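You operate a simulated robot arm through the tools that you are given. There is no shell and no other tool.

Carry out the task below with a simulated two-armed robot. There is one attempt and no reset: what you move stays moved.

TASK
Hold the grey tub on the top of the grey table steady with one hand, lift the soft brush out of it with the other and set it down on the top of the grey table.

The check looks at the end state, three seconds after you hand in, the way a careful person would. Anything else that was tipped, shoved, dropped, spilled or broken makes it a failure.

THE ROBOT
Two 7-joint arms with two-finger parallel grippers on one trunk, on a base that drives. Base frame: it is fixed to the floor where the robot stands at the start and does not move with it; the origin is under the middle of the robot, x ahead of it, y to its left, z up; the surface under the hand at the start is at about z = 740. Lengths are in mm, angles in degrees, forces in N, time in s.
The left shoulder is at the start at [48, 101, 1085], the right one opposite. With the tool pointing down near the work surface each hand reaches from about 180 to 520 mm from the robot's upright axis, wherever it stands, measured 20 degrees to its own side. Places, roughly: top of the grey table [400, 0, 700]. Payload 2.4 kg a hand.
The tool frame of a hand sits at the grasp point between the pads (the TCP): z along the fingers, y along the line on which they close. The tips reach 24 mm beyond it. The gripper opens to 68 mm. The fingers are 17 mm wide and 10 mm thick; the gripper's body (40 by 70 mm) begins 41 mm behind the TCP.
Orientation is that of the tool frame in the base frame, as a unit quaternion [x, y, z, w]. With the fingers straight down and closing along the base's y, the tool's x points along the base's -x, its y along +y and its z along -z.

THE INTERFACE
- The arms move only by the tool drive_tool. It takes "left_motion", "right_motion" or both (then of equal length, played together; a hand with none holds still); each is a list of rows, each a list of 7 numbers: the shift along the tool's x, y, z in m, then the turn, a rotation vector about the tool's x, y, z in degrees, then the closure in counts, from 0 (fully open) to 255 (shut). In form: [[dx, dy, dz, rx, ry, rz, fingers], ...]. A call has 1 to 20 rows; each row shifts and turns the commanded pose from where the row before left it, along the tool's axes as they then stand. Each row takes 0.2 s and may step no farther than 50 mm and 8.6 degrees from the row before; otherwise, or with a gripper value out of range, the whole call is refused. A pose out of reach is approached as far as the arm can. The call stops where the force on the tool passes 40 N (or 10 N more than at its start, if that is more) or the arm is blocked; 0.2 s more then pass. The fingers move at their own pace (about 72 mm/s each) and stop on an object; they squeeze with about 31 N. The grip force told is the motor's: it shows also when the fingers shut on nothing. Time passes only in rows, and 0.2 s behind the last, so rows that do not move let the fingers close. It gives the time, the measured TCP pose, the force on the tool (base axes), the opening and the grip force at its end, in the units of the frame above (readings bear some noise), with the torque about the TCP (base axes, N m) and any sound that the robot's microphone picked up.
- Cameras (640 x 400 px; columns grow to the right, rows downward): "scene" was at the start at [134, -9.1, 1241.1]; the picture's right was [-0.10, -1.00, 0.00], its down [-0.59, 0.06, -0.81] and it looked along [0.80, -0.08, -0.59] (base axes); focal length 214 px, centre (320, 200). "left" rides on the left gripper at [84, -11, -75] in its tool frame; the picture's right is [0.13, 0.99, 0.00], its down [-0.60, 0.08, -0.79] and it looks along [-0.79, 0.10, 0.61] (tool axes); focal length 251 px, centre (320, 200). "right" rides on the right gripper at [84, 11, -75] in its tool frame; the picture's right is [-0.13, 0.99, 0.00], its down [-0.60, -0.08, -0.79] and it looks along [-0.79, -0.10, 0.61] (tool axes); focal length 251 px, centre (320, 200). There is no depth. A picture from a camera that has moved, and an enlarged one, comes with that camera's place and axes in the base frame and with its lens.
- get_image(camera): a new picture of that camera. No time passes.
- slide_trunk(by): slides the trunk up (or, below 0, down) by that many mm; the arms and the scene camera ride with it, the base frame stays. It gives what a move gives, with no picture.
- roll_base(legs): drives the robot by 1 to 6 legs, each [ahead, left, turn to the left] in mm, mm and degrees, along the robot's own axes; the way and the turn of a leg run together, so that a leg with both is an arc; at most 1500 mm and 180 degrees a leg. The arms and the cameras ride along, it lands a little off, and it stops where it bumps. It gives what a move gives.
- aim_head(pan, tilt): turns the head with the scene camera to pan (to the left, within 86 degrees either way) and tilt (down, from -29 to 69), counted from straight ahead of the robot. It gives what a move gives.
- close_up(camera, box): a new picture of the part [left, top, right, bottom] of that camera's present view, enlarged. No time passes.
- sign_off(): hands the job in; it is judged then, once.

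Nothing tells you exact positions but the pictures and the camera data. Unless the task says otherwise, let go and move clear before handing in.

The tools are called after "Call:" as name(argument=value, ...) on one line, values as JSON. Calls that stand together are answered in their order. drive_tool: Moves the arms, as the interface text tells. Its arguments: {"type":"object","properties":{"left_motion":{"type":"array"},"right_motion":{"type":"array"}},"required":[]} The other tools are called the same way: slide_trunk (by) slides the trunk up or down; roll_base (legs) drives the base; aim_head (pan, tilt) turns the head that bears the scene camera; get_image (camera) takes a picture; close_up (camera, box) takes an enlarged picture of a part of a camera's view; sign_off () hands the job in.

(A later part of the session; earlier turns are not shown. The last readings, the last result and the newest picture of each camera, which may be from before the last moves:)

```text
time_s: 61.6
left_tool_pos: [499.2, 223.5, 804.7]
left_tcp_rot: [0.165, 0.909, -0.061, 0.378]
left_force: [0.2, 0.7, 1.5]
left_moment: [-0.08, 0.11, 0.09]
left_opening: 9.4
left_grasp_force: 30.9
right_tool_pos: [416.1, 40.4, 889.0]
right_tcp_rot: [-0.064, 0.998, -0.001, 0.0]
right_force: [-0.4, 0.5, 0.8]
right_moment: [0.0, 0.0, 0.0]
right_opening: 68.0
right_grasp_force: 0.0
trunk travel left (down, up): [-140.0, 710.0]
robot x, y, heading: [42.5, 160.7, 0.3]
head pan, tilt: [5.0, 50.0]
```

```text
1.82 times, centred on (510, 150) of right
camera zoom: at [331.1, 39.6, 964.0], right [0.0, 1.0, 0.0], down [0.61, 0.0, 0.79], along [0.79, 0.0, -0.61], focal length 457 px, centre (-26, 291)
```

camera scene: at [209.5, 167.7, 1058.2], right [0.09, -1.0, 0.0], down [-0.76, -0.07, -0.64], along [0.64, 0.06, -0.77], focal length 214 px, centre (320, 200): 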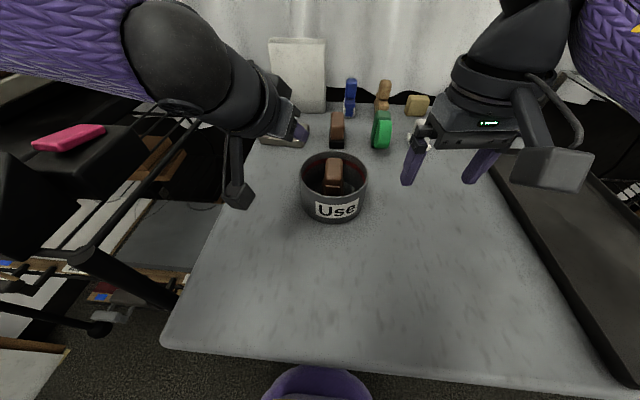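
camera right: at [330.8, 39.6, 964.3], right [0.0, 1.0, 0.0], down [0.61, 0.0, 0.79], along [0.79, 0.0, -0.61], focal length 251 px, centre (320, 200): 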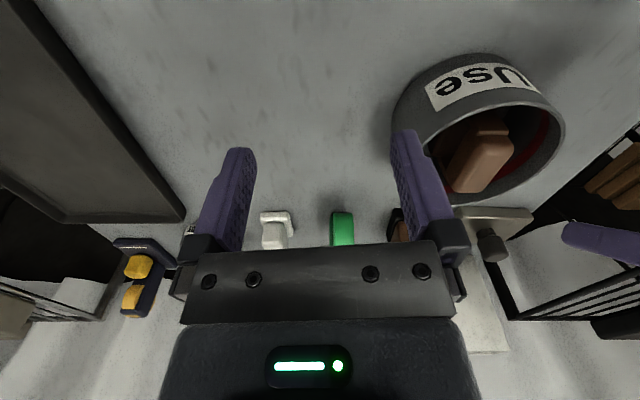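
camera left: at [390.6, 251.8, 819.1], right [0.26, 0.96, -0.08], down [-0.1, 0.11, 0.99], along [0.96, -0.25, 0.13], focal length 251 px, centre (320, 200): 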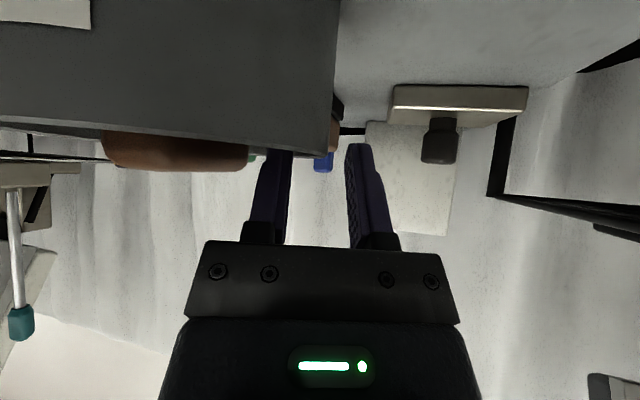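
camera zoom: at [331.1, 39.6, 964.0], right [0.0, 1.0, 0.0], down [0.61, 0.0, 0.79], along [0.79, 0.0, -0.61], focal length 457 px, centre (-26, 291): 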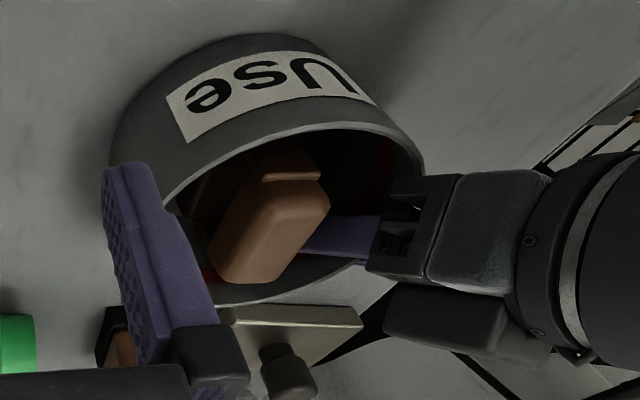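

The left hand holds the rim firmly (31 N); the tub slid only about 4–5 mm toward the grip and stands upright. Now the right hand goes to above the handle at about [490, 173], with its fingers narrowed to ~48 mm, still high.

Call:
drive_tool(right_motion=[[-0.0226, 0.0306, 0, 0, 0, 0, 75], [-0.0226, 0.0306, 0, 0, 0, 0, 75], [-0.0226, 0.0306, 0, 0, 0, 0, 75], [-0.0226, 0.0306, 0, 0, 0, 2.5, 75], [0, 0, 0, 0, 0, 0, 75]], left_motion=[[0, 0, 0, 0, 0, 0, 255], [0, 0, 0, 0, 0, 0, 255], [0, 0, 0, 0, 0, 0, 255], [0, 0, 0, 0, 0, 0, 255], [0, 0, 0, 0, 0, 0, 255]])

Call:
get_image(camera="right")

Call:
get_image(camera="scene")

Call:
close_up(camera="scene", box=[250, 60, 400, 220])

```text
time_s: 62.8
left_tool_pos: [498.7, 223.5, 803.8]
left_tcp_rot: [0.165, 0.909, -0.06, 0.379]
left_force: [0.4, 0.9, 1.5]
left_moment: [-0.09, 0.33, -0.03]
left_opening: 9.0
left_grasp_force: 30.3
right_tool_pos: [489.0, 172.1, 889.7]
right_tcp_rot: [-0.041, 0.999, 0.0, 0.0]
right_force: [-0.8, -0.7, -0.1]
right_moment: [0.02, -0.04, 0.01]
right_opening: 48.1
right_grasp_force: 0.1
trunk travel left (down, up): [-140.0, 710.0]
robot x, y, heading: [42.7, 162.4, 0.3]
head pan, tilt: [5.0, 50.0]
```

```text
taken
camera right: at [404.3, 175.6, 965.7], right [0.05, 1.0, 0.0], down [0.61, -0.03, 0.79], along [0.79, -0.04, -0.61], focal length 251 px, centre (320, 200)
```

right: 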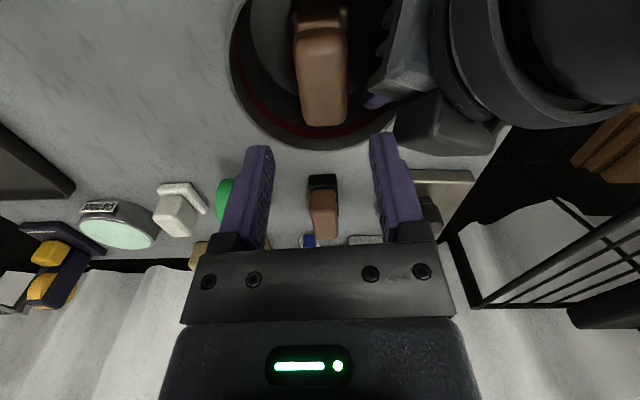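

```text
taken
camera scene: at [209.6, 167.9, 1058.1], right [0.09, -1.0, 0.0], down [-0.76, -0.07, -0.64], along [0.64, 0.06, -0.77], focal length 214 px, centre (320, 200)
```

scene: 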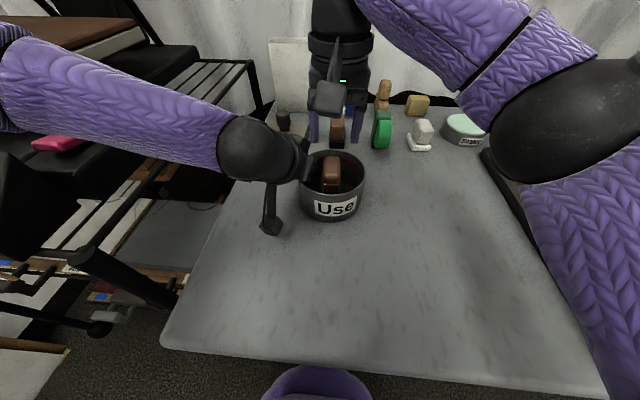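

```text
2.50 times, centred on (325, 140) of scene
camera zoom: at [209.6, 167.9, 1058.1], right [0.09, -1.0, 0.0], down [-0.76, -0.07, -0.64], along [0.64, 0.06, -0.77], focal length 536 px, centre (308, 350)
```

zoom: 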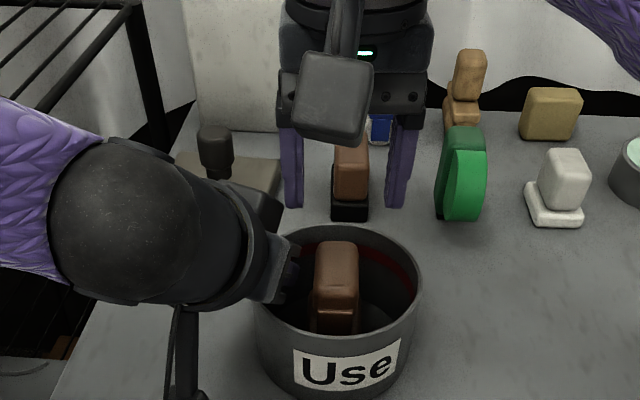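

The handle lies almost exactly between the right fingers, centred near y = 173.5. Let me zoom once to settle its yaw before descending.

Call:
close_up(camera="right", box=[220, 0, 440, 200])

```text
2.00 times, centred on (330, 100) of right
camera zoom: at [404.3, 175.6, 965.7], right [0.05, 1.0, 0.0], down [0.61, -0.03, 0.79], along [0.79, -0.04, -0.61], focal length 503 px, centre (300, 400)
```

zoom: 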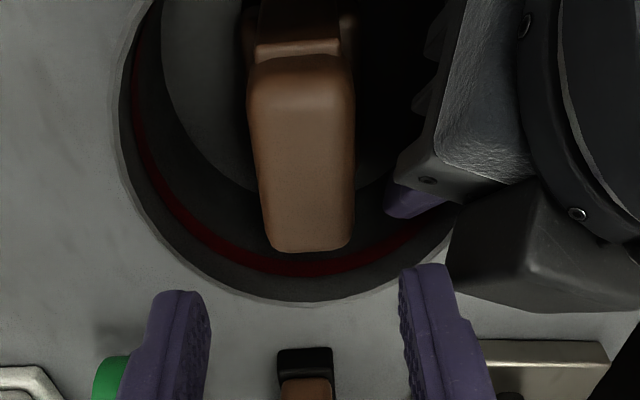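

The handle's yaw is essentially zero, so I'll square the hand to it, centre at y = 173.6 and come down most of the way.

Call:
drive_tool(right_motion=[[-0.001, 0.0015, 0, 0, 0, 4.5, 75], [0, 0, 0.016, 0, 0, 0, 75], [0, 0, 0.016, 0, 0, 0, 75], [0, 0, 0.014, 0, 0, 0, 75], [0, 0, 0, 0, 0, 0, 75]], left_motion=[[0, 0, 0, 0, 0, 0, 255], [0, 0, 0, 0, 0, 0, 255], [0, 0, 0, 0, 0, 0, 255], [0, 0, 0, 0, 0, 0, 255], [0, 0, 0, 0, 0, 0, 255]])

Call:
get_image(camera="right")

Call:
close_up(camera="scene", box=[250, 60, 400, 220])

Call:
get_image(camera="left")

```text
time_s: 64.0
left_tool_pos: [499.7, 223.4, 803.3]
left_tcp_rot: [0.166, 0.909, -0.061, 0.377]
left_force: [0.3, 6.4, 1.6]
left_moment: [-0.32, 0.24, -0.02]
left_opening: 9.2
left_grasp_force: 30.9
right_tool_pos: [490.5, 172.4, 841.7]
right_tcp_rot: [-0.002, 1.0, 0.001, 0.0]
right_force: [0.2, -5.3, 2.6]
right_moment: [0.19, 0.03, -0.06]
right_opening: 43.4
right_grasp_force: 0.2
trunk travel left (down, up): [-140.0, 710.0]
robot x, y, heading: [42.5, 161.4, 0.3]
head pan, tilt: [5.0, 50.0]
```

```text
taken
camera right: at [406.6, 183.1, 918.8], right [0.12, 0.99, 0.0], down [0.6, -0.08, 0.79], along [0.79, -0.1, -0.61], focal length 251 px, centre (320, 200)
```

right: 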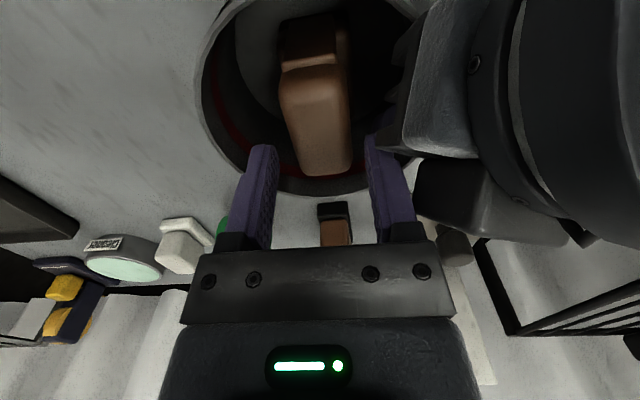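

```text
2.50 times, centred on (325, 140) of scene
camera zoom: at [209.5, 167.8, 1058.1], right [0.09, -1.0, 0.0], down [-0.76, -0.07, -0.64], along [0.64, 0.06, -0.77], focal length 536 px, centre (308, 350)
```

zoom: 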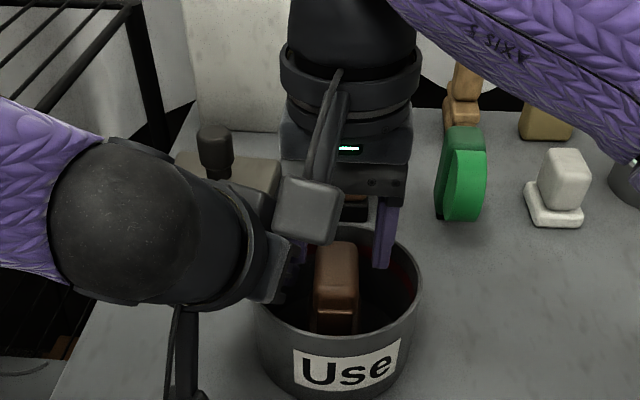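

```text
taken
camera left: at [390.8, 252.8, 795.5], right [0.26, 0.96, -0.08], down [-0.1, 0.11, 0.99], along [0.96, -0.25, 0.13], focal length 251 px, centre (320, 200)
```

left: 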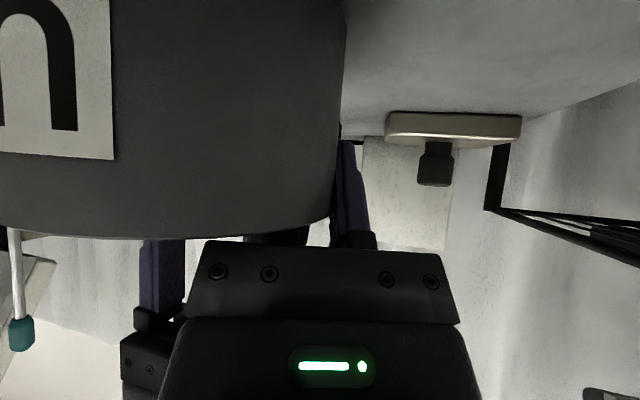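

The right hand's left finger is lightly touching the left gripper (about 5 N, finger pushed in to 43 mm). I'll back straight up and look before choosing a narrower, more forward approach.

Call:
drive_tool(right_motion=[[0, 0, -0.015, 0, 0, 0, 75], [0, 0, -0.012, 0, 0, 0, 75], [0, 0, 0, 0, 0, 0, 75]], left_motion=[[0, 0, 0, 0, 0, 0, 255], [0, 0, 0, 0, 0, 0, 255], [0, 0, 0, 0, 0, 0, 255]])

Call:
close_up(camera="right", box=[220, 20, 460, 220])

Call:
close_up(camera="scene", box=[280, 110, 380, 220])

```text
time_s: 64.8
left_tool_pos: [500.3, 222.4, 803.3]
left_tcp_rot: [0.165, 0.909, -0.061, 0.379]
left_force: [1.4, 3.1, 2.9]
left_moment: [-0.28, 0.23, 0.01]
left_opening: 8.7
left_grasp_force: 30.5
right_tool_pos: [492.0, 174.3, 870.7]
right_tcp_rot: [-0.003, 1.0, 0.0, 0.001]
right_force: [0.0, -2.2, 0.4]
right_moment: [-0.01, 0.03, -0.01]
right_opening: 46.0
right_grasp_force: 0.1
trunk travel left (down, up): [-140.0, 710.0]
robot x, y, heading: [47.2, 162.0, 0.4]
head pan, tilt: [5.0, 50.0]
```

```text
2.00 times, centred on (340, 120) of right
camera zoom: at [407.1, 183.9, 945.6], right [0.12, 0.99, 0.0], down [0.6, -0.08, 0.79], along [0.79, -0.1, -0.61], focal length 503 px, centre (280, 360)
```

zoom: 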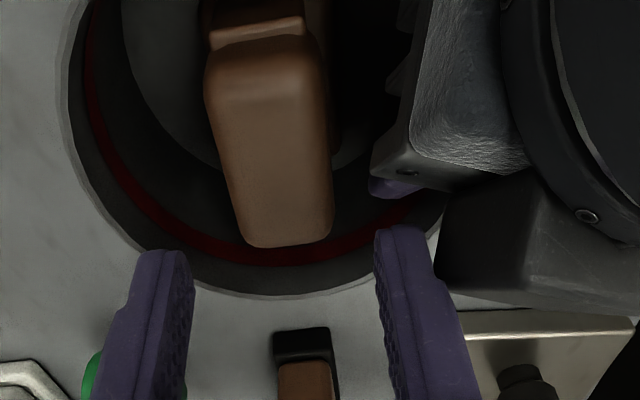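

```text
3.64 times, centred on (330, 165) of scene
camera zoom: at [209.7, 167.8, 1058.1], right [0.09, -1.0, 0.0], down [-0.76, -0.07, -0.64], along [0.64, 0.06, -0.77], focal length 780 px, centre (284, 327)
```

zoom: 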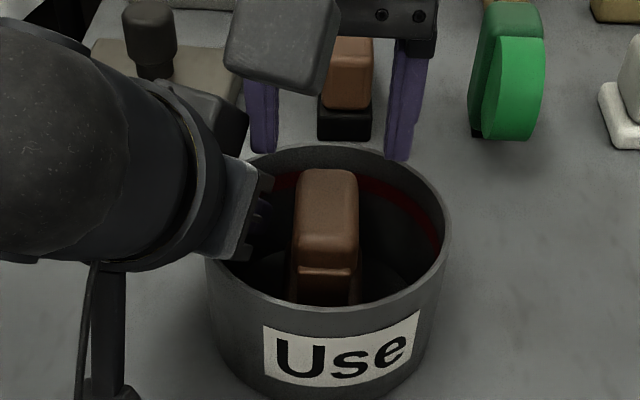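

The contact is with a block on the upper side of the left hand. I'll move the right hand up and 5 mm to the right, then re-grip the rim with the left hand drawn back 12 mm along its fingers, which opens up several millimetres of clearance.

Call:
drive_tool(right_motion=[[-0.001, -0.0055, -0.01, 0, 0, 0, 75], [0, 0, -0.012, 0, 0, 0, 75], [0, 0, 0, 0, 0, 0, 75]], left_motion=[[0, 0, 0, 0, 0, 0, 255], [0, 0, 0, 0, 0, 0, 255], [0, 0, 0, 0, 0, 0, 255]])

Call:
drive_tool(left_motion=[[0, 0, 0, 0, 0, 0, 180], [0, 0, 0, 0, 0, 0, 180], [0, 0, -0.006, 0, 0, 0, 180], [0, 0, -0.006, 0, 0, 0, 180], [0, 0, 0, 0, 0, 0, 180]])

Call:
close_up(camera="left", box=[220, 80, 420, 260])

Call:
close_up(camera="right", box=[220, 20, 460, 220])

```text
time_s: 65.6
left_tool_pos: [499.5, 222.8, 803.1]
left_tcp_rot: [0.166, 0.909, -0.062, 0.378]
left_force: [0.9, 0.7, 3.3]
left_moment: [-0.07, 0.2, 0.06]
left_opening: 9.1
left_grasp_force: 30.6
right_tool_pos: [493.9, 168.1, 889.4]
right_tcp_rot: [-0.002, 1.0, 0.001, -0.001]
right_force: [0.3, -0.2, 0.5]
right_moment: [-0.01, -0.04, 0.0]
right_opening: 48.1
right_grasp_force: 0.1
trunk travel left (down, up): [-140.0, 710.0]
robot x, y, heading: [41.6, 159.5, 0.4]
head pan, tilt: [5.0, 50.0]
```

```text
time_s: 66.8
left_tool_pos: [492.9, 224.6, 810.7]
left_tcp_rot: [0.165, 0.909, -0.06, 0.378]
left_force: [-0.9, 0.0, -0.4]
left_moment: [0.0, 0.03, 0.03]
left_opening: 19.9
left_grasp_force: 0.1
right_tool_pos: [493.9, 168.0, 890.1]
right_tcp_rot: [-0.003, 1.0, 0.0, 0.0]
right_force: [0.3, -0.6, 0.8]
right_moment: [-0.01, 0.01, 0.0]
right_opening: 47.6
right_grasp_force: 0.0
trunk travel left (down, up): [-140.0, 710.0]
robot x, y, heading: [43.9, 157.8, 0.2]
head pan, tilt: [5.0, 50.0]
```

```text
2.22 times, centred on (320, 170) of left
camera zoom: at [382.9, 255.6, 803.2], right [0.26, 0.96, -0.08], down [-0.1, 0.11, 0.99], along [0.96, -0.25, 0.13], focal length 559 px, centre (320, 267)
```

zoom: 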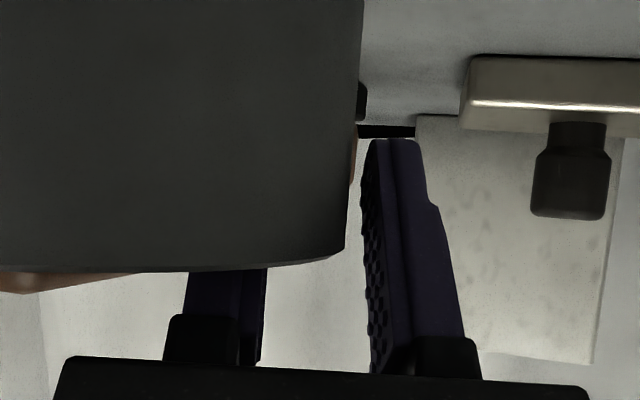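

```text
2.00 times, centred on (340, 120) of right
camera zoom: at [409.0, 178.5, 966.5], right [0.12, 0.99, 0.0], down [0.6, -0.08, 0.79], along [0.79, -0.1, -0.61], focal length 503 px, centre (280, 360)
```

zoom: 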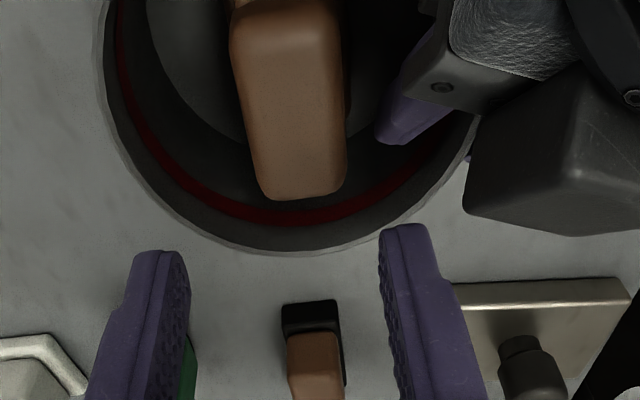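

The tub stayed put and the left fingers are open around the wall. I'll centre by 1 mm and close again, then confirm with pictures.

Call:
drive_tool(left_motion=[[0, 0.001, 0, 0, 0, 0, 180], [0, 0, 0, 0, 0, 0, 215], [0, 0, 0, 0, 0, 0, 255], [0, 0, 0, 0, 0, 0, 255], [0, 0, 0, 0, 0, 0, 255]])

Call:
close_up(camera="right", box=[220, 20, 460, 220])

Call:
close_up(camera="scene", box=[280, 110, 380, 220])

```text
time_s: 68.0
left_tool_pos: [492.5, 226.8, 810.2]
left_tcp_rot: [0.166, 0.909, -0.061, 0.378]
left_force: [0.9, -1.9, 0.2]
left_moment: [-0.23, 0.1, 0.18]
left_opening: 2.7
left_grasp_force: 26.7
right_tool_pos: [494.0, 169.7, 891.0]
right_tcp_rot: [-0.002, 1.0, 0.0, 0.0]
right_force: [0.2, 0.2, 0.5]
right_moment: [-0.01, 0.0, -0.02]
right_opening: 48.0
right_grasp_force: 0.1
trunk travel left (down, up): [-140.0, 710.0]
robot x, y, heading: [46.0, 162.4, 0.2]
head pan, tilt: [5.0, 50.0]
```

```text
2.00 times, centred on (340, 120) of right
camera zoom: at [409.1, 178.4, 966.5], right [0.12, 0.99, 0.0], down [0.6, -0.08, 0.79], along [0.79, -0.1, -0.61], focal length 503 px, centre (280, 360)
```

zoom: 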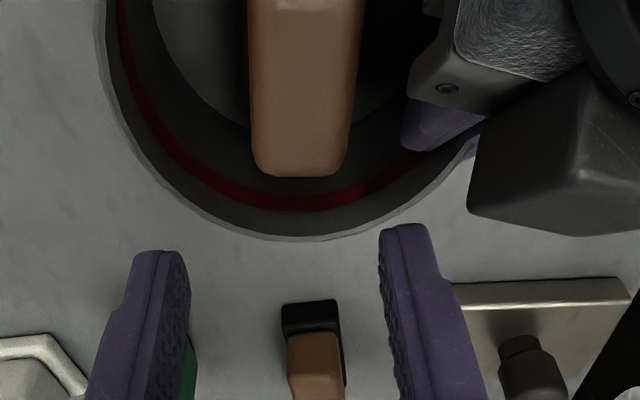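

```text
3.64 times, centred on (330, 165) of scene
camera zoom: at [209.7, 167.7, 1058.1], right [0.09, -1.0, 0.0], down [-0.76, -0.07, -0.64], along [0.64, 0.06, -0.77], focal length 780 px, centre (284, 327)
```

zoom: 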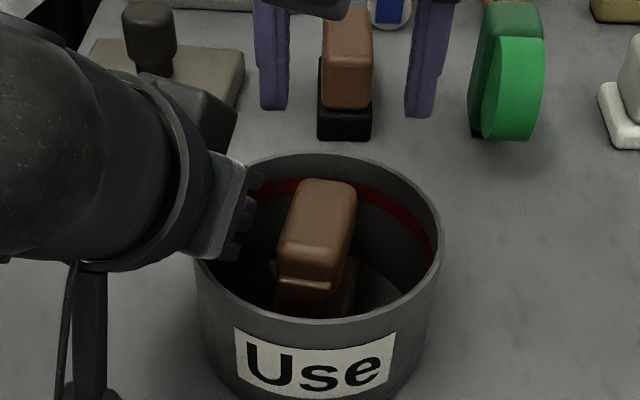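

The tub turned a few degrees as the pads squared up on its wall, carrying the brush with it; it is upright and gripped firmly (wall ~2.7 mm). The handle's far end is now near [502, 173] with about −7° yaw; I'll turn the right hand 3° that way and come down partway.

Call:
drive_tool(right_motion=[[0, 0.0015, 0, 0, 0, 3, 75], [0, 0, 0.015, 0, 0, 0, 75], [0, 0, 0.015, 0, 0, 0, 75], [0, 0, 0.012, 0, 0, 0, 75], [0, 0, 0, 0, 0, 0, 75]], left_motion=[[0, 0, 0, 0, 0, 0, 255], [0, 0, 0, 0, 0, 0, 255], [0, 0, 0, 0, 0, 0, 255], [0, 0, 0, 0, 0, 0, 255], [0, 0, 0, 0, 0, 0, 255]])

Call:
close_up(camera="right", box=[220, 20, 460, 220])

Call:
close_up(camera="scene", box=[270, 100, 390, 220])

```text
time_s: 69.2
left_tool_pos: [491.9, 227.0, 809.8]
left_tcp_rot: [0.164, 0.909, -0.06, 0.378]
left_force: [1.4, -0.6, 2.0]
left_moment: [-0.25, 0.14, 0.11]
left_opening: 2.8
left_grasp_force: 27.3
right_tool_pos: [492.8, 171.3, 847.7]
right_tcp_rot: [0.024, 1.0, 0.0, 0.0]
right_force: [-0.4, 0.3, 0.3]
right_moment: [0.01, -0.02, 0.02]
right_opening: 48.0
right_grasp_force: 0.0
trunk travel left (down, up): [-140.0, 710.0]
robot x, y, heading: [44.8, 160.6, 0.3]
head pan, tilt: [5.0, 50.0]
```

```text
2.00 times, centred on (340, 120) of right
camera zoom: at [408.8, 185.6, 923.9], right [0.18, 0.98, 0.0], down [0.6, -0.11, 0.79], along [0.78, -0.14, -0.61], focal length 503 px, centre (280, 360)
```

zoom: 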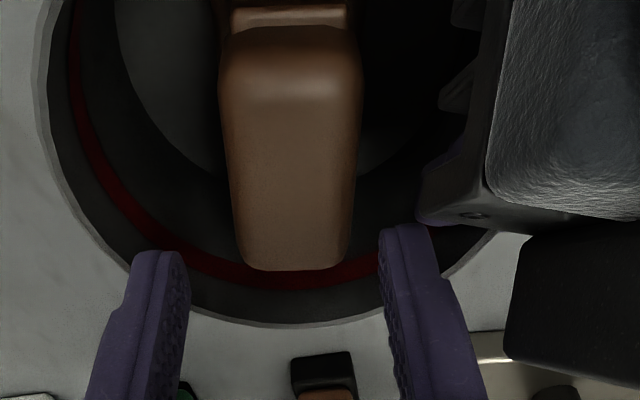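

```text
3.33 times, centred on (330, 160) of scene
camera zoom: at [209.6, 167.8, 1058.1], right [0.09, -1.0, 0.0], down [-0.76, -0.07, -0.64], along [0.64, 0.06, -0.77], focal length 715 px, centre (287, 333)
```

zoom: 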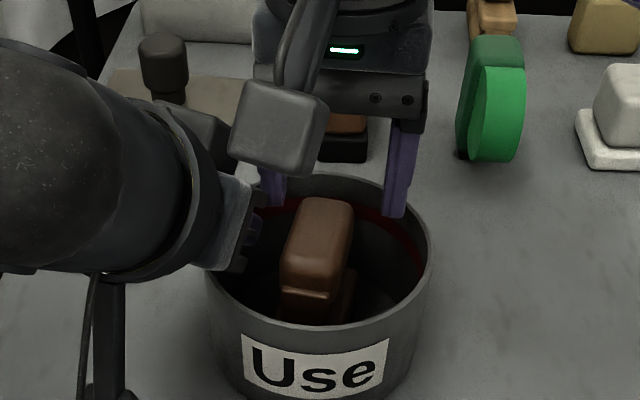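

No contact now and the handle sits cleanly between the fingers. Descending the last 27 mm so the pads cover the handle.

Call:
drive_tool(right_motion=[[0, 0, 0.009, 0, 0, 0, 75], [0, 0, 0.009, 0, 0, 0, 75], [0, 0, 0.009, 0, 0, 0, 75], [0, 0, 0, 0, 0, 0, 75]], left_motion=[[0, 0, 0, 0, 0, 0, 255], [0, 0, 0, 0, 0, 0, 255], [0, 0, 0, 0, 0, 0, 255], [0, 0, 0, 0, 0, 0, 255]])

Call:
close_up(camera="right", box=[220, 20, 460, 260])

Call:
close_up(camera="scene", box=[270, 100, 390, 220])

```text
time_s: 70.2
left_tool_pos: [492.0, 226.6, 810.1]
left_tcp_rot: [0.164, 0.909, -0.061, 0.378]
left_force: [1.9, 0.2, 1.2]
left_moment: [-0.25, 0.09, 0.14]
left_opening: 3.0
left_grasp_force: 26.3
right_tool_pos: [493.8, 169.7, 821.6]
right_tcp_rot: [0.024, 1.0, 0.001, 0.0]
right_force: [0.4, 0.1, 0.0]
right_moment: [0.02, 0.0, 0.02]
right_opening: 48.2
right_grasp_force: 0.1
trunk travel left (down, up): [-140.0, 710.0]
robot x, y, heading: [49.3, 161.3, -0.0]
head pan, tilt: [5.0, 50.0]
```

```text
1.67 times, centred on (340, 140) of right
camera zoom: at [408.8, 184.7, 897.7], right [0.18, 0.98, 0.0], down [0.6, -0.11, 0.79], along [0.78, -0.14, -0.61], focal length 419 px, centre (287, 300)
```

zoom: 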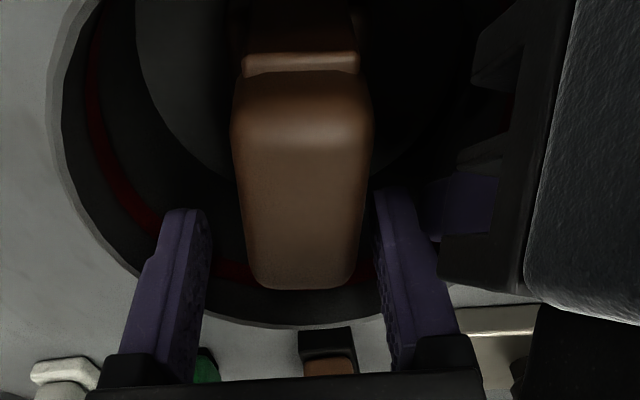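

```text
3.33 times, centred on (330, 160) of scene
camera zoom: at [209.6, 167.8, 1058.1], right [0.09, -1.0, 0.0], down [-0.76, -0.07, -0.64], along [0.64, 0.06, -0.77], focal length 715 px, centre (287, 333)
```

zoom: 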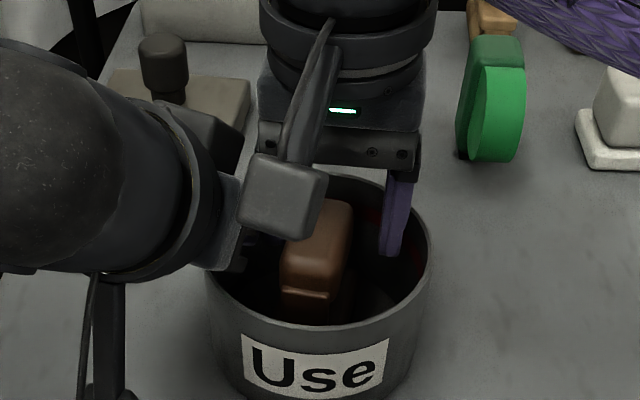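

Still no contact. I'll shift 4 mm toward the handle's middle for more overlap, then close the right gripper on the handle while the left keeps holding.

Call:
drive_tool(right_motion=[[0.004, 0, 0, 0, 0, 0, 75], [0, 0, 0, 0, 0, 0, 100], [0, 0, 0, 0, 0, 0, 125], [0, 0, 0, 0, 0, 0, 160], [0, 0, 0, 0, 0, 0, 200], [0, 0, 0, 0, 0, 0, 200]], left_motion=[[0, 0, 0, 0, 0, 0, 255], [0, 0, 0, 0, 0, 0, 255], [0, 0, 0, 0, 0, 0, 255], [0, 0, 0, 0, 0, 0, 255], [0, 0, 0, 0, 0, 0, 255], [0, 0, 0, 0, 0, 0, 255]])

Call:
close_up(camera="right", box=[220, 20, 460, 260])

Call:
close_up(camera="scene", box=[270, 100, 390, 220])

```text
time_s: 71.6
left_tool_pos: [492.7, 225.8, 811.0]
left_tcp_rot: [0.165, 0.908, -0.061, 0.379]
left_force: [-0.1, 0.5, 2.7]
left_moment: [-0.23, 0.12, 0.06]
left_opening: 2.8
left_grasp_force: 26.7
right_tool_pos: [489.3, 170.9, 822.6]
right_tcp_rot: [0.023, 1.0, 0.001, 0.0]
right_force: [0.4, 0.6, 0.3]
right_moment: [-0.02, 0.0, -0.01]
right_opening: 29.3
right_grasp_force: 31.2
trunk travel left (down, up): [-140.0, 710.0]
robot x, y, heading: [48.7, 162.2, 0.3]
head pan, tilt: [5.0, 50.0]
```

```text
1.67 times, centred on (340, 140) of right
camera zoom: at [404.5, 185.1, 898.3], right [0.18, 0.98, 0.0], down [0.6, -0.11, 0.79], along [0.78, -0.14, -0.61], focal length 419 px, centre (287, 300)
```

zoom: 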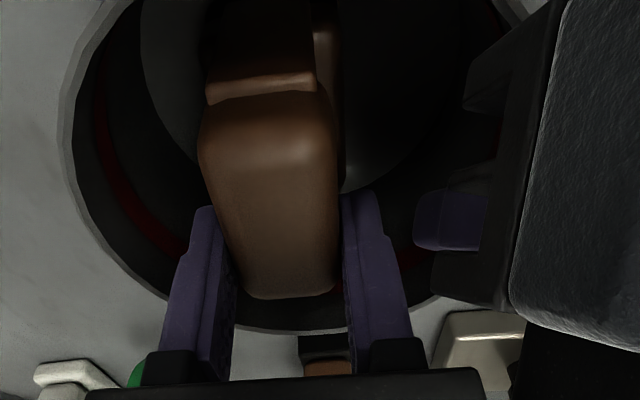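

```text
3.33 times, centred on (330, 160) of scene
camera zoom: at [209.6, 167.8, 1058.1], right [0.09, -1.0, 0.0], down [-0.76, -0.07, -0.64], along [0.64, 0.06, -0.77], focal length 715 px, centre (287, 333)
```

zoom: 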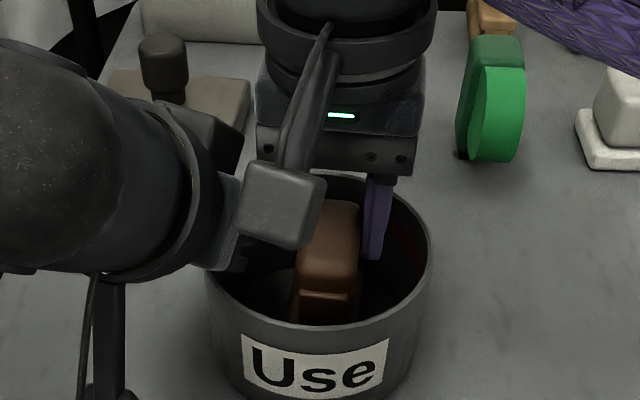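

The handle is gripped (29 mm, 31 N). I'll lift a little first and check that only the brush moves.

Call:
drive_tool(right_motion=[[0, 0, 0, 0, 0, 0, 255], [0, 0, -0.006, 0, 0, 0, 255], [0, 0, -0.007, 0, 0, 0, 255], [0, 0, -0.007, 0, 0, 0, 255], [0, 0, 0, 0, 0, 0, 255]], left_motion=[[0, 0, 0, 0, 0, 0, 255], [0, 0, 0, 0, 0, 0, 255], [0, 0, 0, 0, 0, 0, 255], [0, 0, 0, 0, 0, 0, 255], [0, 0, 0, 0, 0, 0, 255]])

Call:
close_up(camera="right", box=[220, 20, 460, 260])

Call:
close_up(camera="scene", box=[270, 100, 390, 220])

```text
time_s: 72.8
left_tool_pos: [492.4, 226.5, 810.2]
left_tcp_rot: [0.165, 0.909, -0.061, 0.377]
left_force: [0.0, -0.1, 2.4]
left_moment: [-0.26, 0.12, 0.1]
left_opening: 2.5
left_grasp_force: 26.4
right_tool_pos: [487.8, 171.1, 842.9]
right_tcp_rot: [0.024, 1.0, 0.0, 0.001]
right_force: [-0.4, 0.3, -0.5]
right_moment: [0.0, 0.06, -0.01]
right_opening: 29.5
right_grasp_force: 30.8
trunk travel left (down, up): [-140.0, 710.0]
robot x, y, heading: [47.2, 164.3, 0.3]
head pan, tilt: [5.0, 50.0]
```

```text
1.67 times, centred on (340, 140) of right
camera zoom: at [404.4, 184.8, 919.0], right [0.18, 0.98, 0.0], down [0.6, -0.11, 0.79], along [0.78, -0.14, -0.61], focal length 419 px, centre (287, 300)
```

zoom: 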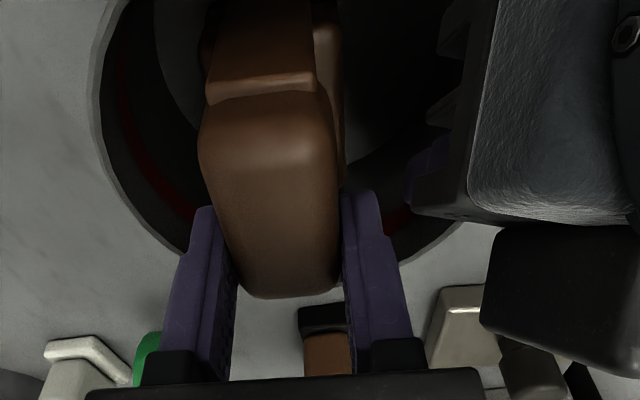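

```text
3.33 times, centred on (330, 160) of scene
camera zoom: at [209.6, 167.8, 1058.1], right [0.09, -1.0, 0.0], down [-0.76, -0.07, -0.64], along [0.64, 0.06, -0.77], focal length 715 px, centre (287, 333)
```

zoom: 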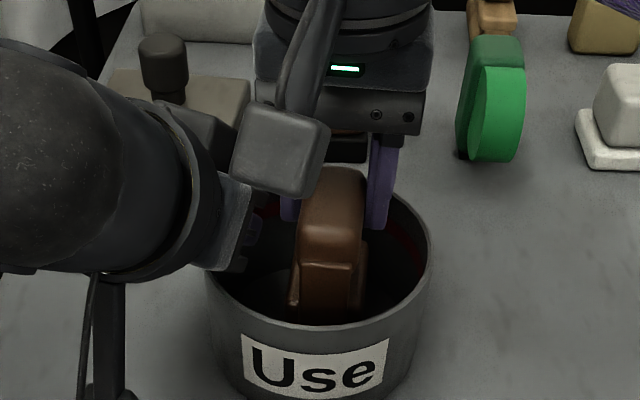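

The brush is coming up cleanly and the tub is still. Continuing the lift, drifting slightly back and right to stay clear of the left hand.

Call:
drive_tool(right_motion=[[0.0015, -0.0016, -0.014, 0, 0, 0, 255], [0.0015, -0.0016, -0.014, 0, 0, 0, 255], [0.0015, -0.0016, -0.014, 0, 0, 0, 255], [0.0015, -0.0016, -0.014, 0, 0, 0, 255], [0.0015, -0.0016, -0.014, 0, 0, 0, 255], [0, 0, -0.008, 0, 0, 0, 255], [0, 0, 0, 0, 0, 0, 255]], left_motion=[[0, 0, 0, 0, 0, 0, 255], [0, 0, 0, 0, 0, 0, 255], [0, 0, 0, 0, 0, 0, 255], [0, 0, 0, 0, 0, 0, 255], [0, 0, 0, 0, 0, 0, 255], [0, 0, 0, 0, 0, 0, 255], [0, 0, 0, 0, 0, 0, 255]])

Call:
get_image(camera="right")

Call:
get_image(camera="scene")

Call:
close_up(camera="scene", box=[260, 60, 400, 230])

```text
time_s: 74.4
left_tool_pos: [490.9, 227.4, 810.5]
left_tcp_rot: [0.165, 0.909, -0.06, 0.379]
left_force: [0.7, 0.2, 3.0]
left_moment: [-0.31, 0.1, 0.12]
left_opening: 2.7
left_grasp_force: 27.0
right_tool_pos: [480.4, 162.1, 919.6]
right_tcp_rot: [0.024, 1.0, 0.001, 0.0]
right_force: [-0.3, 0.4, -0.5]
right_moment: [-0.03, 0.0, 0.0]
right_opening: 29.2
right_grasp_force: 30.6
trunk travel left (down, up): [-140.0, 710.0]
robot x, y, heading: [44.5, 162.4, 0.4]
head pan, tilt: [5.0, 50.0]
```

```text
taken
camera right: at [396.4, 176.7, 996.4], right [0.18, 0.98, 0.0], down [0.6, -0.11, 0.79], along [0.78, -0.14, -0.61], focal length 251 px, centre (320, 200)
```

right: 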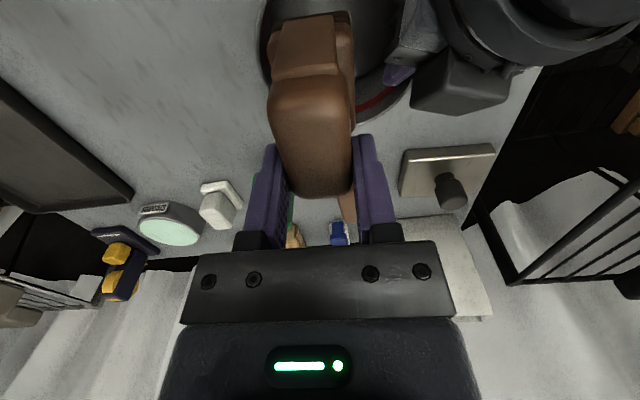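

```text
taken
camera scene: at [209.6, 167.8, 1058.1], right [0.09, -1.0, 0.0], down [-0.76, -0.07, -0.64], along [0.64, 0.06, -0.77], focal length 214 px, centre (320, 200)
```

scene: 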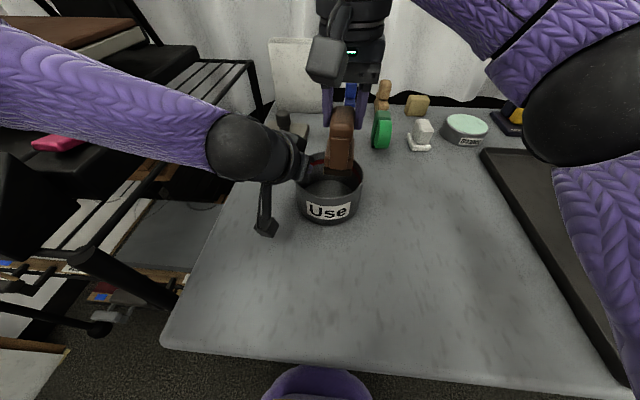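

```text
2.35 times, centred on (330, 145) of scene
camera zoom: at [209.6, 167.8, 1058.1], right [0.09, -1.0, 0.0], down [-0.76, -0.07, -0.64], along [0.64, 0.06, -0.77], focal length 505 px, centre (296, 329)
```

zoom: 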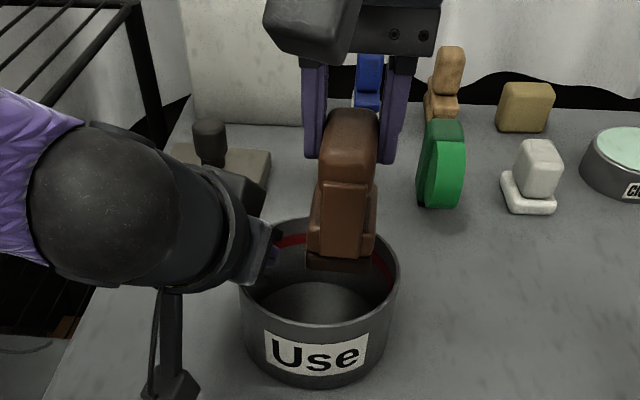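

The brush is fully out, its bottom about 30 mm above the rim, and the tub hasn't moved. I'll carry it right and a bit nearer, over the clear part of the table around [430, 50].

Call:
drive_tool(right_motion=[[0.004, -0.0229, -0.002, 0, 0, 0, 255], [0.0089, -0.0229, 0, 0, 0, 0, 255], [0.0089, -0.0229, 0, 0, 0, 0, 255], [0.0089, -0.0229, 0, 0, 0, 0, 255], [0.0139, -0.0229, 0, 0, 0, 0, 255], [0, 0, 0, 0, 0, 0, 255]], left_motion=[[0, 0, 0, 0, 0, 0, 255], [0, 0, 0, 0, 0, 0, 255], [0, 0, 0, 0, 0, 0, 255], [0, 0, 0, 0, 0, 0, 255], [0, 0, 0, 0, 0, 0, 255], [0, 0, 0, 0, 0, 0, 255]])

Call:
get_image(camera="scene")

Call:
get_image(camera="right")

```text
time_s: 75.8
left_tool_pos: [492.5, 226.2, 810.9]
left_tcp_rot: [0.165, 0.909, -0.061, 0.378]
left_force: [0.6, -0.7, 1.9]
left_moment: [-0.33, 0.14, 0.03]
left_opening: 2.7
left_grasp_force: 26.7
right_tool_pos: [429.9, 50.3, 922.8]
right_tcp_rot: [0.023, 1.0, 0.0, 0.0]
right_force: [0.9, -0.1, -1.4]
right_moment: [-0.01, 0.01, 0.0]
right_opening: 29.7
right_grasp_force: 31.3
trunk travel left (down, up): [-140.0, 710.0]
robot x, y, heading: [43.6, 159.2, 0.2]
head pan, tilt: [5.0, 50.0]
```

```text
taken
camera scene: at [209.5, 167.7, 1058.1], right [0.09, -1.0, 0.0], down [-0.76, -0.07, -0.64], along [0.64, 0.06, -0.77], focal length 214 px, centre (320, 200)
```

scene: 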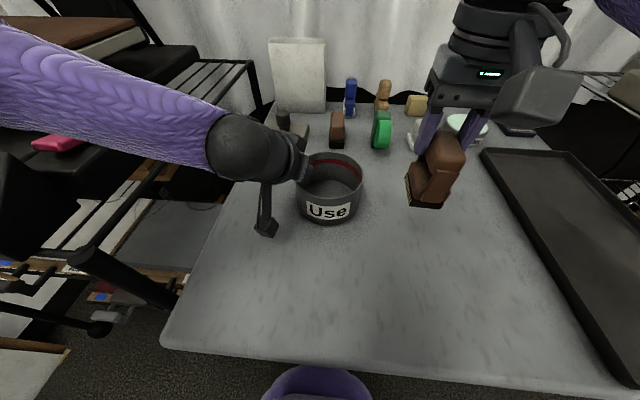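

```text
taken
camera right: at [345.3, 64.5, 998.4], right [0.18, 0.98, 0.0], down [0.6, -0.11, 0.79], along [0.78, -0.14, -0.61], focal length 251 px, centre (320, 200)
```

right: 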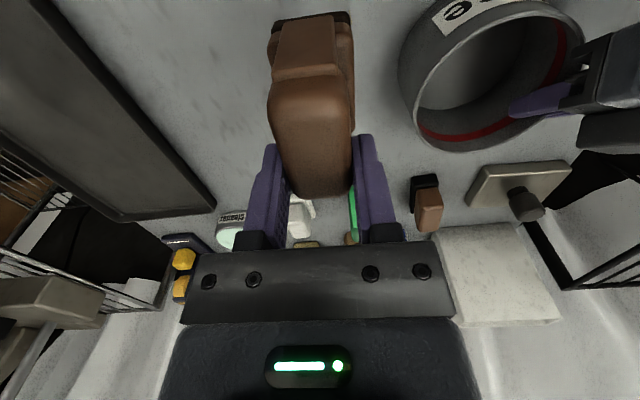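

Brush is over the clear table area and the tub is empty. Zooming in to check the brush's tilt and the spot beneath.

Call:
close_up(camera="scene", box=[370, 90, 510, 260])

Call:
close_up(camera="right", box=[200, 0, 420, 220])

```text
2.35 times, centred on (440, 175) of scene
camera zoom: at [209.5, 167.7, 1058.1], right [0.09, -1.0, 0.0], down [-0.76, -0.07, -0.64], along [0.64, 0.06, -0.77], focal length 505 px, centre (38, 259)
```

zoom: 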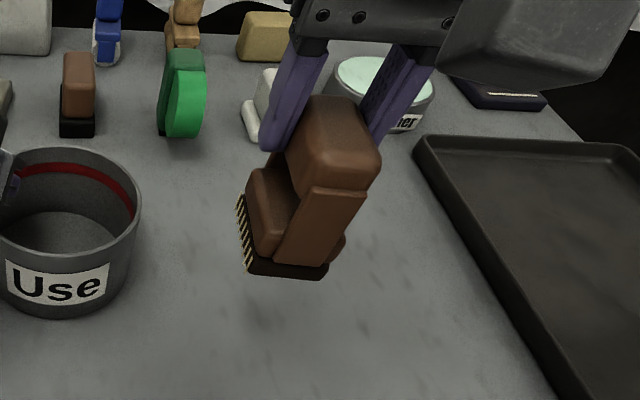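

```text
1.82 times, centred on (310, 110) of right
camera zoom: at [345.3, 64.5, 998.4], right [0.18, 0.98, 0.0], down [0.6, -0.11, 0.79], along [0.78, -0.14, -0.61], focal length 457 px, centre (338, 364)
```

zoom: 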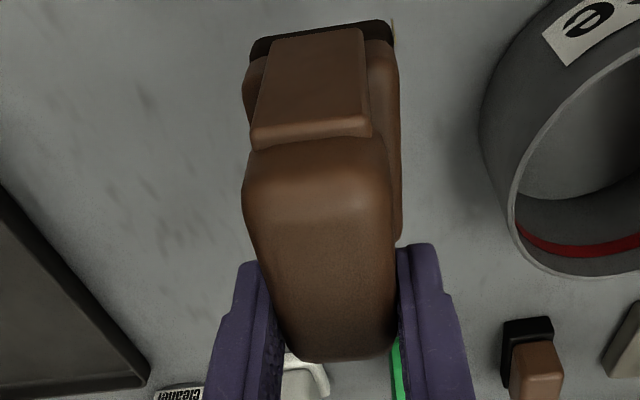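

The brush hangs nearly upright, bristles down, over bare table. Lowering 85 mm first.

Call:
drive_tool(right_motion=[[0, 0, 0.02, 0, 0, 0, 255], [0, 0, 0.02, 0, 0, 0, 255], [0, 0, 0.02, 0, 0, 0, 255], [0, 0, 0.015, 0, 0, 0, 255], [0, 0, 0.01, 0, 0, 0, 255], [0, 0, 0, 0, 0, 0, 255]], left_motion=[[0, 0, 0, 0, 0, 0, 255], [0, 0, 0, 0, 0, 0, 255], [0, 0, 0, 0, 0, 0, 255], [0, 0, 0, 0, 0, 0, 255], [0, 0, 0, 0, 0, 0, 255], [0, 0, 0, 0, 0, 0, 255]])

Call:
close_up(camera="scene", box=[370, 110, 510, 260])

```text
time_s: 77.2
left_tool_pos: [492.8, 226.5, 810.3]
left_tcp_rot: [0.165, 0.909, -0.06, 0.378]
left_force: [-0.7, -0.4, 2.8]
left_moment: [-0.32, 0.2, -0.02]
left_opening: 2.8
left_grasp_force: 27.2
right_tool_pos: [431.4, 50.3, 837.8]
right_tcp_rot: [0.024, 1.0, -0.001, 0.0]
right_force: [-0.5, -0.7, -0.6]
right_moment: [0.01, 0.0, 0.0]
right_opening: 29.3
right_grasp_force: 31.0
trunk travel left (down, up): [-140.0, 710.0]
robot x, y, heading: [47.5, 158.4, 0.4]
head pan, tilt: [5.0, 50.0]
```

```text
2.67 times, centred on (440, 185) of scene
camera zoom: at [209.5, 167.7, 1058.1], right [0.09, -1.0, 0.0], down [-0.76, -0.07, -0.64], along [0.64, 0.06, -0.77], focal length 572 px, centre (0, 240)
```

zoom: 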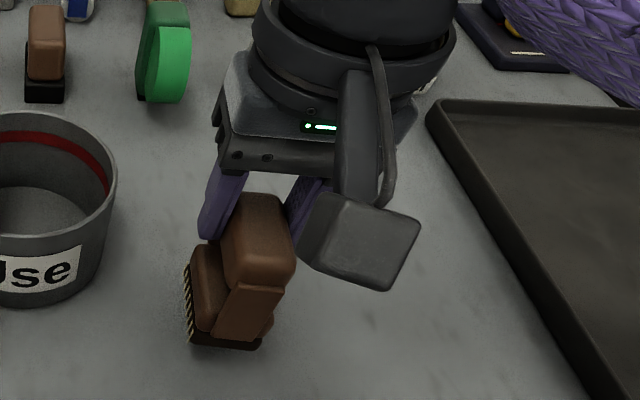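

About 15–18 mm to go. Lowering in small steps and watching the force for touchdown.

Call:
drive_tool(right_motion=[[0, 0, 0.005, 0, 0, 0, 255], [0, 0, 0.005, 0, 0, 0, 255], [0, 0, 0.003, 0, 0, 0, 255], [0, 0, 0, 0, 0, 0, 255]])

Call:
drive_tool(right_motion=[[0, 0, 0.0015, 0, 0, 0, 255], [0, 0, 0.0015, 0, 0, 0, 255], [0, 0, 0, 0, 0, 0, 255]])

Call:
close_up(camera="scene", box=[370, 130, 490, 260])

```text
time_s: 78.2
left_tool_pos: [491.8, 227.1, 810.6]
left_tcp_rot: [0.165, 0.909, -0.06, 0.378]
left_force: [-1.2, -0.3, 0.9]
left_moment: [-0.32, 0.22, -0.06]
left_opening: 2.7
left_grasp_force: 26.6
right_tool_pos: [430.7, 51.3, 825.6]
right_tcp_rot: [0.023, 1.0, 0.0, 0.0]
right_force: [0.6, -0.3, -0.9]
right_moment: [0.02, -0.01, 0.04]
right_opening: 29.2
right_grasp_force: 30.8
trunk travel left (down, up): [-140.0, 710.0]
robot x, y, heading: [45.3, 159.5, 0.4]
head pan, tilt: [5.0, 50.0]
```

```text
time_s: 79.0
left_tool_pos: [491.6, 227.0, 811.1]
left_tcp_rot: [0.166, 0.909, -0.061, 0.378]
left_force: [-0.1, -0.4, 1.2]
left_moment: [-0.36, 0.15, -0.05]
left_opening: 2.6
left_grasp_force: 26.9
right_tool_pos: [430.5, 50.9, 822.0]
right_tcp_rot: [0.024, 1.0, 0.0, 0.0]
right_force: [-0.7, -0.4, -1.6]
right_moment: [0.0, -0.01, 0.0]
right_opening: 29.4
right_grasp_force: 30.5
trunk travel left (down, up): [-140.0, 710.0]
robot x, y, heading: [44.6, 161.1, 0.6]
head pan, tilt: [5.0, 50.0]
```

```text
3.08 times, centred on (430, 195) of scene
camera zoom: at [209.5, 167.7, 1058.1], right [0.09, -1.0, 0.0], down [-0.76, -0.07, -0.64], along [0.64, 0.06, -0.77], focal length 660 px, centre (-18, 215)
```

zoom: 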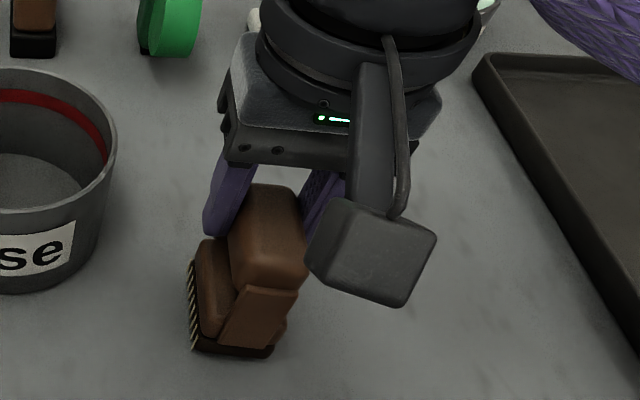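

No touchdown yet at 822. Continuing in 1.5 mm steps.

Call:
drive_tool(right_motion=[[0, 0, 0.0015, 0, 0, 0, 255], [0, 0, 0.0015, 0, 0, 0, 255], [0, 0, 0, 0, 0, 0, 255]])

Call:
drive_tool(right_motion=[[0, 0, 0.001, 0, 0, 0, 255], [0, 0, 0.001, 0, 0, 0, 255], [0, 0, 0, 0, 0, 0, 255]])

```text
time_s: 79.8
left_tool_pos: [491.7, 227.4, 810.7]
left_tcp_rot: [0.165, 0.909, -0.061, 0.378]
left_force: [-0.8, -1.4, 2.0]
left_moment: [-0.33, 0.18, -0.03]
left_opening: 2.7
left_grasp_force: 27.0
right_tool_pos: [431.2, 50.4, 818.0]
right_tcp_rot: [0.023, 1.0, 0.0, -0.001]
right_force: [-0.3, 0.0, 0.0]
right_moment: [0.03, 0.0, -0.03]
right_opening: 29.4
right_grasp_force: 31.2
trunk travel left (down, up): [-140.0, 710.0]
robot x, y, heading: [46.4, 159.3, 0.0]
head pan, tilt: [5.0, 50.0]
```

```text
time_s: 80.6
left_tool_pos: [491.4, 226.5, 810.7]
left_tcp_rot: [0.164, 0.909, -0.06, 0.379]
left_force: [-1.1, 0.2, 1.6]
left_moment: [-0.25, 0.18, -0.05]
left_opening: 2.9
left_grasp_force: 26.5
right_tool_pos: [429.6, 50.1, 817.5]
right_tcp_rot: [0.024, 1.0, 0.001, 0.002]
right_force: [5.3, -2.5, 24.9]
right_moment: [-0.05, -0.16, 0.01]
right_opening: 29.5
right_grasp_force: 30.8
trunk travel left (down, up): [-140.0, 710.0]
robot x, y, heading: [44.9, 158.5, 0.3]
head pan, tilt: [5.0, 50.0]
```

Touchdown at z ≈ 817.5 (25 N). I'll relieve the press by a millimetre, then look before letting go.

Call:
drive_tool(right_motion=[[0, 0, -0.001, 0, 0, 0, 255], [0, 0, 0, 0, 0, 0, 255]])

Call:
close_up(camera="scene", box=[370, 130, 490, 260])

Call:
get_image(camera="right")

```text
time_s: 81.2
left_tool_pos: [491.9, 226.9, 810.9]
left_tcp_rot: [0.165, 0.909, -0.06, 0.379]
left_force: [-0.2, 2.0, 5.5]
left_moment: [-0.42, 0.38, -0.21]
left_opening: 2.6
left_grasp_force: 26.7
right_tool_pos: [429.4, 50.7, 817.5]
right_tcp_rot: [0.024, 1.0, 0.0, 0.0]
right_force: [3.3, -2.4, 12.6]
right_moment: [-0.12, -0.48, -0.03]
right_opening: 29.5
right_grasp_force: 30.9
trunk travel left (down, up): [-140.0, 710.0]
robot x, y, heading: [45.2, 165.3, 0.2]
head pan, tilt: [5.0, 50.0]
```

```text
3.08 times, centred on (430, 195) of scene
camera zoom: at [209.1, 168.0, 1058.2], right [0.09, -1.0, 0.0], down [-0.76, -0.07, -0.64], along [0.64, 0.06, -0.77], focal length 660 px, centre (-18, 215)
```

zoom: 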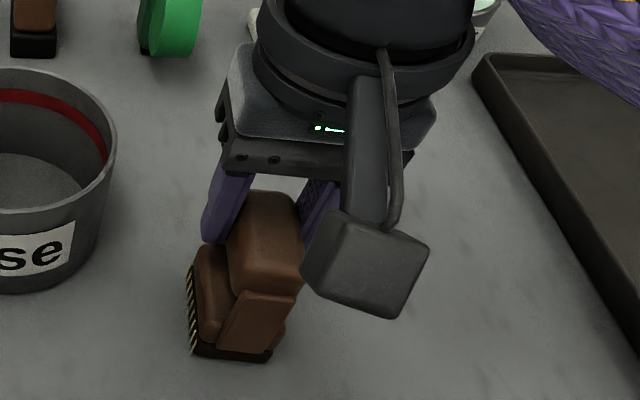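

```text
taken
camera right: at [345.6, 65.1, 893.2], right [0.18, 0.98, 0.0], down [0.6, -0.11, 0.79], along [0.78, -0.14, -0.61], focal length 251 px, centre (320, 200)
```

right: 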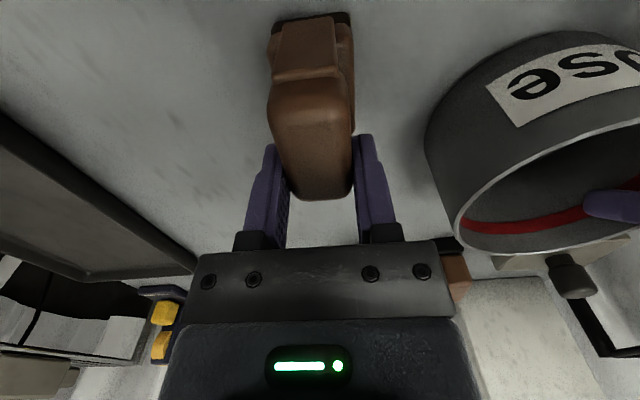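

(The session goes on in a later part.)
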